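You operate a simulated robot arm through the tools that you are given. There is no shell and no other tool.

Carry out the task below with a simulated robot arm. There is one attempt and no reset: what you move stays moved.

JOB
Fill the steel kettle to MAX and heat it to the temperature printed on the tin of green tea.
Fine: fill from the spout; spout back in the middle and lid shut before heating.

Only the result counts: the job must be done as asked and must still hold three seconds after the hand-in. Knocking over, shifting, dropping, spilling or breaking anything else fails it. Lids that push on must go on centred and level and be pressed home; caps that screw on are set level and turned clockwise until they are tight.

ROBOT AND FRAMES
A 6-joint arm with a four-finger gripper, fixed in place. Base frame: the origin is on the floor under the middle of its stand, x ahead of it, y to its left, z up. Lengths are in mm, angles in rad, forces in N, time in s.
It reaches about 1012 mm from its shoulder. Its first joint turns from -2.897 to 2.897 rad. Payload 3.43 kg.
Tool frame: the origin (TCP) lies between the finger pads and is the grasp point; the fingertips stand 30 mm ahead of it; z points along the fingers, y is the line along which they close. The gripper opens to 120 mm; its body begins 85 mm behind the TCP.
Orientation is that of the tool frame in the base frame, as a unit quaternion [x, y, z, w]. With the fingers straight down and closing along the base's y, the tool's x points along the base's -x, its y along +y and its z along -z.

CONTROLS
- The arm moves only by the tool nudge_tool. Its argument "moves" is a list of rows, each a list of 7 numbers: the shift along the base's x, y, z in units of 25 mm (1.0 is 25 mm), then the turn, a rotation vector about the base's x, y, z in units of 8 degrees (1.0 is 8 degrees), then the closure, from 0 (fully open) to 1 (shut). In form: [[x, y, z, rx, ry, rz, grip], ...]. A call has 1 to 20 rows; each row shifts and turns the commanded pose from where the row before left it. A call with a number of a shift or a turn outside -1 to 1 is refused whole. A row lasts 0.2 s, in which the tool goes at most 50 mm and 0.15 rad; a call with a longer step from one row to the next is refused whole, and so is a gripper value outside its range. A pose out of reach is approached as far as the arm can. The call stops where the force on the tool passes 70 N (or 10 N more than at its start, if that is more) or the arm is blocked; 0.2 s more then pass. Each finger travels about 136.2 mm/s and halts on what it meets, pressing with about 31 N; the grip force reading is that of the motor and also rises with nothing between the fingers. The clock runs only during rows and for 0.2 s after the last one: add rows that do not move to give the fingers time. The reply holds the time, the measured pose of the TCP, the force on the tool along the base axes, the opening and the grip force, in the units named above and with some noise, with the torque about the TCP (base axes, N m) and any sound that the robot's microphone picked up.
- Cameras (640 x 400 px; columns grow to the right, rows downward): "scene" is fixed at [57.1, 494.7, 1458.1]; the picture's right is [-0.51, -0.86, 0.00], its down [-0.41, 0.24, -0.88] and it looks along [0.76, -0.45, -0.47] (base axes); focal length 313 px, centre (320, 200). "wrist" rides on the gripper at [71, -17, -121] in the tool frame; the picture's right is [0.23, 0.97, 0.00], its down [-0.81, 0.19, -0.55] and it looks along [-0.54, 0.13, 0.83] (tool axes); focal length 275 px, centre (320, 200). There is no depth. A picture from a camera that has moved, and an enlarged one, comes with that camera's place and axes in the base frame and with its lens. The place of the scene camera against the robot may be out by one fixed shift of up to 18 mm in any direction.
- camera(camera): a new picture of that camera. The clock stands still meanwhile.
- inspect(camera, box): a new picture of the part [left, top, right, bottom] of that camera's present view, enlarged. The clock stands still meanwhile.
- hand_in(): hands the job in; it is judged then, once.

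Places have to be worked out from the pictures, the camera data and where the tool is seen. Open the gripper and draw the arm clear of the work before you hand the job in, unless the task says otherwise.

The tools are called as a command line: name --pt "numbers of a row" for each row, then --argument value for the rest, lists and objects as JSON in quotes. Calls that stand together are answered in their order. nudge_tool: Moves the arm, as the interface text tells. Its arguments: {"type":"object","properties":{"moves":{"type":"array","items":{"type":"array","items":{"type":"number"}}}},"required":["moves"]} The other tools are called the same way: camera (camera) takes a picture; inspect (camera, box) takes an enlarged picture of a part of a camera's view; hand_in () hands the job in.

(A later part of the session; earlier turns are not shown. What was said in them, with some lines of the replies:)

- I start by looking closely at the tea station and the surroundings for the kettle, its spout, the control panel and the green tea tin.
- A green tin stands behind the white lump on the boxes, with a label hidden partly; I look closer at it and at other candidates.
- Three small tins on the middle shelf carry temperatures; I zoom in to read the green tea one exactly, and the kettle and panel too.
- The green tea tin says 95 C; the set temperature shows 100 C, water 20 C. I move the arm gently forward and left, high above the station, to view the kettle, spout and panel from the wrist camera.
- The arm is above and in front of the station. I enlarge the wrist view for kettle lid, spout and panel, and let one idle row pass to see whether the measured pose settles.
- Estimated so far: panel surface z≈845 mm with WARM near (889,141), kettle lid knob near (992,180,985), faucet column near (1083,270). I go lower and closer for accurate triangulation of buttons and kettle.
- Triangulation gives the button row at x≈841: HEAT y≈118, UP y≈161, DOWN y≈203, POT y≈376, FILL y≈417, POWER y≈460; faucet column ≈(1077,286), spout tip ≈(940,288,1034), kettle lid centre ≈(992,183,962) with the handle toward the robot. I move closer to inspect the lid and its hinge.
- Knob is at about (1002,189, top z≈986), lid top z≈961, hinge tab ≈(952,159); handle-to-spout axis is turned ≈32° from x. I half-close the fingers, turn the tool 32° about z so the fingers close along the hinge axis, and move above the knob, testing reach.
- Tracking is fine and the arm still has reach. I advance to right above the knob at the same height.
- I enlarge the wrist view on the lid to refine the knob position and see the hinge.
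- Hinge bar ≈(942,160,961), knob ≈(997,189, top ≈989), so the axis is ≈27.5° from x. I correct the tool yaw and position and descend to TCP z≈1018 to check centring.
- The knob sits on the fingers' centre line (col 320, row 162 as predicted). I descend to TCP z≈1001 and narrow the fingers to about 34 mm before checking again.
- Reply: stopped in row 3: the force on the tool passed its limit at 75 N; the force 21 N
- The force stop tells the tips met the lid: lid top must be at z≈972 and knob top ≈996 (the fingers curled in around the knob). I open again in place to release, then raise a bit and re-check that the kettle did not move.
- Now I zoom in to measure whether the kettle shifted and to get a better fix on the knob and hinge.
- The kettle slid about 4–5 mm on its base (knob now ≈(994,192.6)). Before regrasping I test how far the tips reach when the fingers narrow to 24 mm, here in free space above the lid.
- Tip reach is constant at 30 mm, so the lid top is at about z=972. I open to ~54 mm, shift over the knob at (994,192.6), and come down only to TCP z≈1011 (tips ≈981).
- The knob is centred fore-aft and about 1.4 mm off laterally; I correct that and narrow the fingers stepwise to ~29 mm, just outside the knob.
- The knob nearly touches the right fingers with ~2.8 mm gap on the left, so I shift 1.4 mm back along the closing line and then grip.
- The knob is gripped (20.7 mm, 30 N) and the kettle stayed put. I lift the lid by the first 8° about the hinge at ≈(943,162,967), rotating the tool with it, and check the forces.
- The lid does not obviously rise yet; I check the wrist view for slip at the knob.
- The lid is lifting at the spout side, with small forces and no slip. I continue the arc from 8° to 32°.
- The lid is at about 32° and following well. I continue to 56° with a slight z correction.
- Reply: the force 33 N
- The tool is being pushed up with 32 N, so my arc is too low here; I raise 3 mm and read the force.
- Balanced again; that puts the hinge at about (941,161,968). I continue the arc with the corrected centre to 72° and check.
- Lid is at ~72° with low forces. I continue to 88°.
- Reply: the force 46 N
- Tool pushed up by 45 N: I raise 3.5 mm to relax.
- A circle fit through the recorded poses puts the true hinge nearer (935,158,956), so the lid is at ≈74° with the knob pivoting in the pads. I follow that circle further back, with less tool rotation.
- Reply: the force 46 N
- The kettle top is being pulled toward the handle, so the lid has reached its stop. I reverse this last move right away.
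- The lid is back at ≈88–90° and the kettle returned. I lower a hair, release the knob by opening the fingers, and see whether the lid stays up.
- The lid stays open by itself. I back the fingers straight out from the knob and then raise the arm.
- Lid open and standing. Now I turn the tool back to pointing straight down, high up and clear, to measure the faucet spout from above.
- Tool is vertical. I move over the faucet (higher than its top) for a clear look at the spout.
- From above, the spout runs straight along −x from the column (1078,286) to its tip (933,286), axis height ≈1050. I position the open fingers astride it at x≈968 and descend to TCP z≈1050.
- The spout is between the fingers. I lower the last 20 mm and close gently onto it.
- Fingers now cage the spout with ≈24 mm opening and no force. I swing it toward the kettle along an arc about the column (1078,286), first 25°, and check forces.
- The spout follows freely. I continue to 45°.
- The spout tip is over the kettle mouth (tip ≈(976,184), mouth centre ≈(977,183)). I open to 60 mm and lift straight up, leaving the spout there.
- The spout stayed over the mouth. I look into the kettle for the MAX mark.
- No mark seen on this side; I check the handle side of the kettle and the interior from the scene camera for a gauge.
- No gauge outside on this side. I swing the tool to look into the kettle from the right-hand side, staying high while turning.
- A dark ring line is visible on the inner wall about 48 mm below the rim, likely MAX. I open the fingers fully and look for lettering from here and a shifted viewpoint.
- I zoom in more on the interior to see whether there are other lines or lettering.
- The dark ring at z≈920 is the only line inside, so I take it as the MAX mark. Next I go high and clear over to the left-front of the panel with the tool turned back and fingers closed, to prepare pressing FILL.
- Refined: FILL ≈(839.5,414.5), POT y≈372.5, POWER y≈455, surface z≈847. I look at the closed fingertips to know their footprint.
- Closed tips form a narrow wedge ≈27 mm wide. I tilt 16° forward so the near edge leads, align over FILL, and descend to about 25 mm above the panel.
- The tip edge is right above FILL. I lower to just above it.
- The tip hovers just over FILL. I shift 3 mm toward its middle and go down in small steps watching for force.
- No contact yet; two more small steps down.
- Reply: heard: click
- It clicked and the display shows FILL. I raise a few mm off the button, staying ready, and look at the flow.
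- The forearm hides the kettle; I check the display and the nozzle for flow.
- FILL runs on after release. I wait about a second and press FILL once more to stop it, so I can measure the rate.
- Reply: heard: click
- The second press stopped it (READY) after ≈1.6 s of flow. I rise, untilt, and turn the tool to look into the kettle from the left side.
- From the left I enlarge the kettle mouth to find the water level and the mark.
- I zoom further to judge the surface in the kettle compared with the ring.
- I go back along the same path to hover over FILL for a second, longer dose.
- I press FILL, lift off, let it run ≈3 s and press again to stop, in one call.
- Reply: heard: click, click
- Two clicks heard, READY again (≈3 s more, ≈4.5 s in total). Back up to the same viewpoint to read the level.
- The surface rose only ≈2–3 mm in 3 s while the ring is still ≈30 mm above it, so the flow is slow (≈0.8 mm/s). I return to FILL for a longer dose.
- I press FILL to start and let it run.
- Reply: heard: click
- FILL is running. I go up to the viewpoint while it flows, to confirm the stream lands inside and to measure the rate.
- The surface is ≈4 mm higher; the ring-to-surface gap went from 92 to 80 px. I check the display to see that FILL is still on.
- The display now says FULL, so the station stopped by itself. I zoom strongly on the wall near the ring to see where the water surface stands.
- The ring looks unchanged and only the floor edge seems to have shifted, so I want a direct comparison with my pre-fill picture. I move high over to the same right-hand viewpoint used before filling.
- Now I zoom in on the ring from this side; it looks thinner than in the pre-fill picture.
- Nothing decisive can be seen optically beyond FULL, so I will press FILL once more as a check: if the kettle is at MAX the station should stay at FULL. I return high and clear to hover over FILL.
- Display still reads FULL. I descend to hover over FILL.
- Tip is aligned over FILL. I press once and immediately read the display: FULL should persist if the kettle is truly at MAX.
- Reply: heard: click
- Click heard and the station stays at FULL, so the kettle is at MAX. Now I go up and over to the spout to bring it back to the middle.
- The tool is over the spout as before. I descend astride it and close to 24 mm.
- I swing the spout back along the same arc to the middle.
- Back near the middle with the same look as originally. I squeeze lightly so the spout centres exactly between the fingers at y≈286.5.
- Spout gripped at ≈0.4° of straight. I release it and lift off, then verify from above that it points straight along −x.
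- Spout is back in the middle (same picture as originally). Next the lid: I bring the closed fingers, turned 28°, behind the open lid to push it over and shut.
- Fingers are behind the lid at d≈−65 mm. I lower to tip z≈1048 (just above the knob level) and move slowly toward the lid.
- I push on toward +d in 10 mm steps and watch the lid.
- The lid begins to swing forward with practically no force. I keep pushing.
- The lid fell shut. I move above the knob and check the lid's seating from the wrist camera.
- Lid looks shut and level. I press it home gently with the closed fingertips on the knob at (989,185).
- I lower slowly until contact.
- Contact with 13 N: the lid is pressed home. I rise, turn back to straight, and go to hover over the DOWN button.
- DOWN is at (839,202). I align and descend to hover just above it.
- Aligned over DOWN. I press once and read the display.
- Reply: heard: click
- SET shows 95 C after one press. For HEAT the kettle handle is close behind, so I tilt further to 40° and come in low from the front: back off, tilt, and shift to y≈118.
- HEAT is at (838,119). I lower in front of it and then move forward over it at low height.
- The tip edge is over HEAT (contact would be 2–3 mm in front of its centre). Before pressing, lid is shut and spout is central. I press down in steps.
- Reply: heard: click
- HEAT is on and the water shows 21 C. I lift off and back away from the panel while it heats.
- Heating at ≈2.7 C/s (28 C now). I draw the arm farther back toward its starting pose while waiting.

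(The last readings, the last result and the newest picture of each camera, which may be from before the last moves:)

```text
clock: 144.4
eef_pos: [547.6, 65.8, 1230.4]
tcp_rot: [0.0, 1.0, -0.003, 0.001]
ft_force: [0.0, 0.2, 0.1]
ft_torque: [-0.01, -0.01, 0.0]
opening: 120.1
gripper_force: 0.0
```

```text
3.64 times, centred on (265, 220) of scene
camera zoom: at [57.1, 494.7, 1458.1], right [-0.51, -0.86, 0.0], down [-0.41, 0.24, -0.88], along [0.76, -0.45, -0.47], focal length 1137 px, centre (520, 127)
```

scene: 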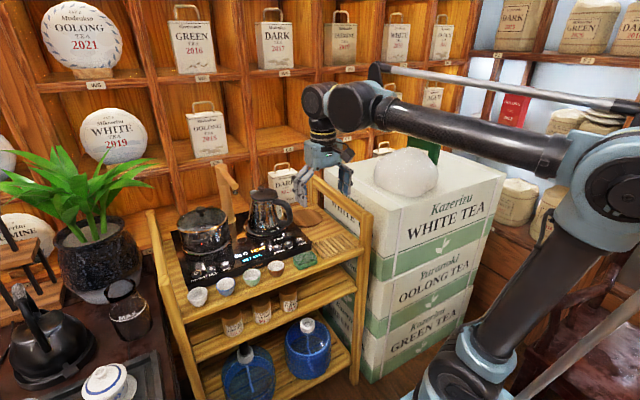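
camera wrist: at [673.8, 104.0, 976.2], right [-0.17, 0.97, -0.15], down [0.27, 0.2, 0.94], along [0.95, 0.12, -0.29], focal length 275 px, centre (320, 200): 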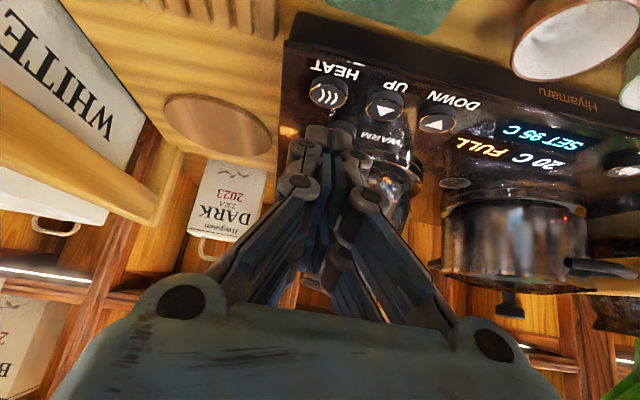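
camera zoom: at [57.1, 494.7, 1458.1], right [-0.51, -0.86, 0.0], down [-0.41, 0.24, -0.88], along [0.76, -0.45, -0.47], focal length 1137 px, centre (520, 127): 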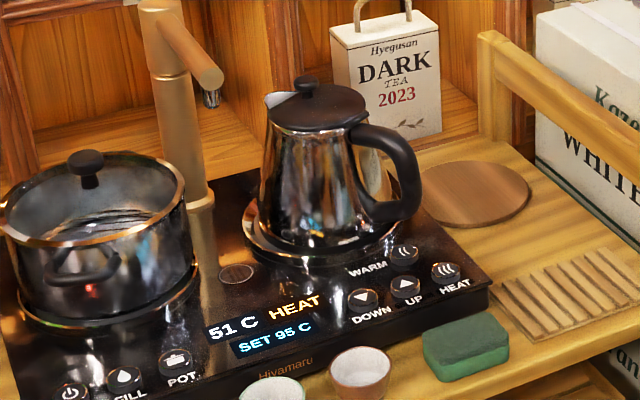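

51 C now; about 16 s remain. I keep waiting without moving.

nudge_tool --pt "0 0 0 0 0 0 0" --pt "0 0 0 0 0 0 0" --pt "0 0 0 0 0 0 0" --pt "0 0 0 0 0 0 0" --pt "0 0 0 0 0 0 0" --pt "0 0 0 0 0 0 0" --pt "0 0 0 0 0 0 0" --pt "0 0 0 0 0 0 0" --pt "0 0 0 0 0 0 0" --pt "0 0 0 0 0 0 0" --pt "0 0 0 0 0 0 0" --pt "0 0 0 0 0 0 0" --pt "0 0 0 0 0 0 0" --pt "0 0 0 0 0 0 0" --pt "0 0 0 0 0 0 0" --pt "0 0 0 0 0 0 0" --pt "0 0 0 0 0 0 0" --pt "0 0 0 0 0 0 0" --pt "0 0 0 0 0 0 0" --pt "0 0 0 0 0 0 0"

nudge_tool --pt "0 0 0 0 0 0 0" --pt "0 0 0 0 0 0 0" --pt "0 0 0 0 0 0 0" --pt "0 0 0 0 0 0 0" --pt "0 0 0 0 0 0 0" --pt "0 0 0 0 0 0 0" --pt "0 0 0 0 0 0 0" --pt "0 0 0 0 0 0 0" --pt "0 0 0 0 0 0 0" --pt "0 0 0 0 0 0 0" --pt "0 0 0 0 0 0 0" --pt "0 0 0 0 0 0 0" --pt "0 0 0 0 0 0 0" --pt "0 0 0 0 0 0 0" --pt "0 0 0 0 0 0 0" --pt "0 0 0 0 0 0 0" --pt "0 0 0 0 0 0 0" --pt "0 0 0 0 0 0 0" --pt "0 0 0 0 0 0 0" --pt "0 0 0 0 0 0 0"

nudge_tool --pt "0 0 0 0 0 0 0" --pt "0 0 0 0 0 0 0" --pt "0 0 0 0 0 0 0" --pt "0 0 0 0 0 0 0" --pt "0 0 0 0 0 0 0" --pt "0 0 0 0 0 0 0" --pt "0 0 0 0 0 0 0" --pt "0 0 0 0 0 0 0" --pt "0 0 0 0 0 0 0" --pt "0 0 0 0 0 0 0" --pt "0 0 0 0 0 0 0" --pt "0 0 0 0 0 0 0" --pt "0 0 0 0 0 0 0" --pt "0 0 0 0 0 0 0" --pt "0 0 0 0 0 0 0" --pt "0 0 0 0 0 0 0" --pt "0 0 0 0 0 0 0" --pt "0 0 0 0 0 0 0" --pt "0 0 0 0 0 0 0" --pt "0 0 0 0 0 0 0"

inspect --camera "scene" --box '[215, 165, 315, 275]'

```text
clock: 148.6
eef_pos: [547.5, 64.5, 1229.7]
tcp_rot: [0.001, 1.0, -0.004, 0.0]
ft_force: [-0.2, -0.4, -0.3]
ft_torque: [0.0, 0.0, 0.03]
opening: 119.9
gripper_force: 0.1
```

```text
clock: 152.8
eef_pos: [546.1, 63.7, 1230.2]
tcp_rot: [0.001, 1.0, -0.004, 0.0]
ft_force: [0.2, 0.0, -0.5]
ft_torque: [0.01, 0.01, -0.02]
opening: 120.1
gripper_force: 0.1
```

```text
clock: 157.0
eef_pos: [547.9, 65.2, 1230.1]
tcp_rot: [0.001, 1.0, -0.003, 0.001]
ft_force: [0.1, 0.1, -0.3]
ft_torque: [0.01, -0.01, -0.01]
opening: 120.0
gripper_force: 0.0
```

```text
3.64 times, centred on (265, 220) of scene
camera zoom: at [57.1, 494.7, 1458.1], right [-0.51, -0.86, 0.0], down [-0.41, 0.24, -0.88], along [0.76, -0.45, -0.47], focal length 1137 px, centre (520, 127)
```

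zoom: 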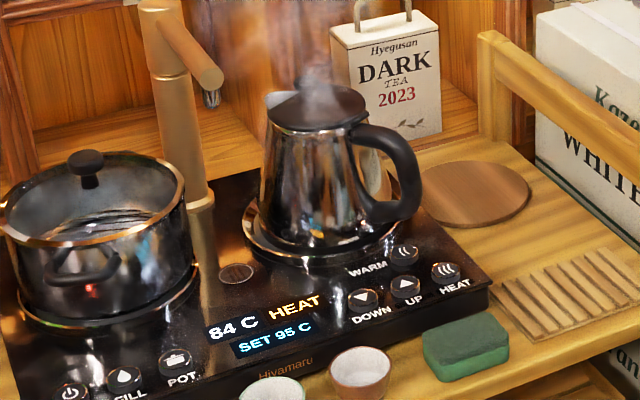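

84 C and steam is visible; about 4 s more are needed to reach 95 C.

nudge_tool --pt "0 0 0 0 0 0 0" --pt "0 0 0 0 0 0 0" --pt "0 0 0 0 0 0 0" --pt "0 0 0 0 0 0 0" --pt "0 0 0 0 0 0 0" --pt "0 0 0 0 0 0 0" --pt "0 0 0 0 0 0 0" --pt "0 0 0 0 0 0 0" --pt "0 0 0 0 0 0 0" --pt "0 0 0 0 0 0 0" --pt "0 0 0 0 0 0 0" --pt "0 0 0 0 0 0 0" --pt "0 0 0 0 0 0 0" --pt "0 0 0 0 0 0 0" --pt "0 0 0 0 0 0 0" --pt "0 0 0 0 0 0 0" --pt "0 0 0 0 0 0 0" --pt "0 0 0 0 0 0 0" --pt "0 0 0 0 0 0 0" --pt "0 0 0 0 0 0 0"

inspect --camera "scene" --box '[225, 220, 305, 275]'

```text
clock: 161.2
eef_pos: [546.2, 65.3, 1231.0]
tcp_rot: [0.001, 1.0, -0.004, 0.0]
ft_force: [0.6, 0.6, 0.5]
ft_torque: [-0.02, 0.03, -0.01]
opening: 120.1
gripper_force: 0.0
```

```text
7.27 times, centred on (265, 248) of scene
camera zoom: at [57.1, 494.7, 1458.1], right [-0.51, -0.86, 0.0], down [-0.41, 0.24, -0.88], along [0.76, -0.45, -0.47], focal length 2274 px, centre (720, -146)
```

zoom: 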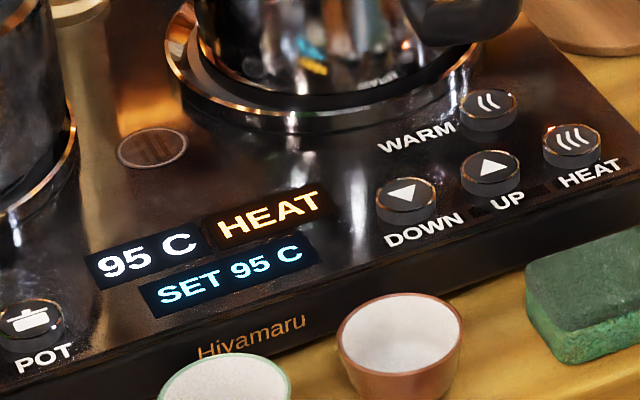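

95 C is shown with HEAT still lit; I wait a moment to see it finish.

nudge_tool --pt "0 0 0 0 0 0 0" --pt "0 0 0 0 0 0 0" --pt "0 0 0 0 0 0 0" --pt "0 0 0 0 0 0 0"

inspect --camera "scene" --box '[225, 220, 305, 275]'

camera --camera "scene"

```text
clock: 162.2
eef_pos: [546.7, 63.1, 1230.6]
tcp_rot: [0.001, 1.0, -0.004, 0.0]
ft_force: [-0.2, 0.7, 0.8]
ft_torque: [0.02, 0.04, -0.03]
opening: 120.0
gripper_force: 0.1
```

```text
7.27 times, centred on (265, 248) of scene
camera zoom: at [57.1, 494.7, 1458.1], right [-0.51, -0.86, 0.0], down [-0.41, 0.24, -0.88], along [0.76, -0.45, -0.47], focal length 2274 px, centre (720, -146)
```

zoom: 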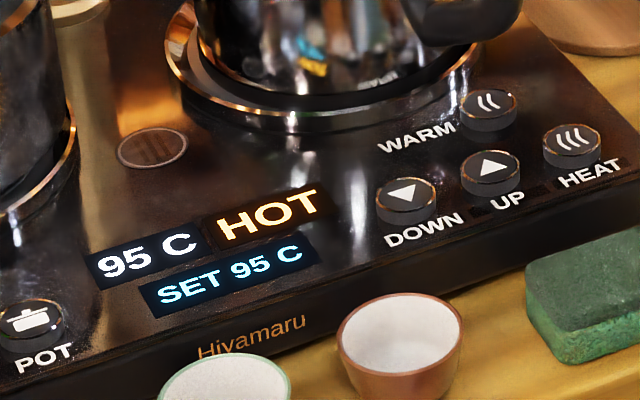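

```text
taken
```

scene: 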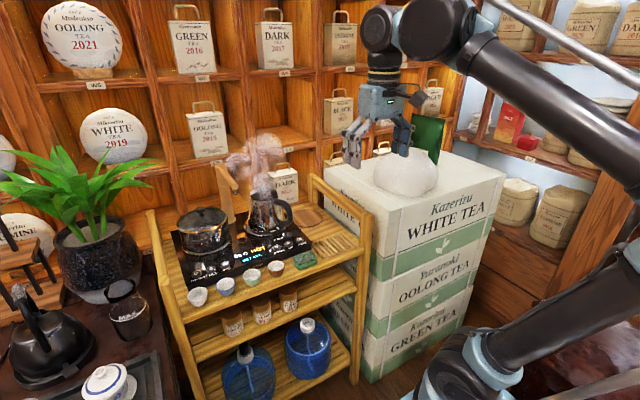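

The display shows 95 C, HOT, SET 95 C. The lid is shut, the spout is in the middle, nothing else appears disturbed, and the gripper is open and clear. I hand in.

hand_in

```text
The job is handed in.
```

I filled the steel kettle from the spout and heated it to 95 C, the temperature on the green tea tin. The job is handed in, and the panel read 95 C and HOT at the time.

- **Fill:** I stopped filling when the station itself showed FULL, and another press of FILL left it at FULL. I could not clearly see the water surface against the ring inside the kettle, which I took as the MAX mark. My rough estimate from the pictures put the level below that ring, so MAX rests on the station's own reading.
- **Spout and lid:** The spout was back in the middle and the lid was shut and pressed down before I pressed HEAT.
- **Kettle position:** The kettle shifted about 5 mm on its base. Early on my fingers touched the lid too hard, and opening the lid pulled on the kettle, but it stayed on the base.
- **Everything else:** In the last pictures the cups, sponge and other items look undisturbed. The arm is clear with the gripper open.
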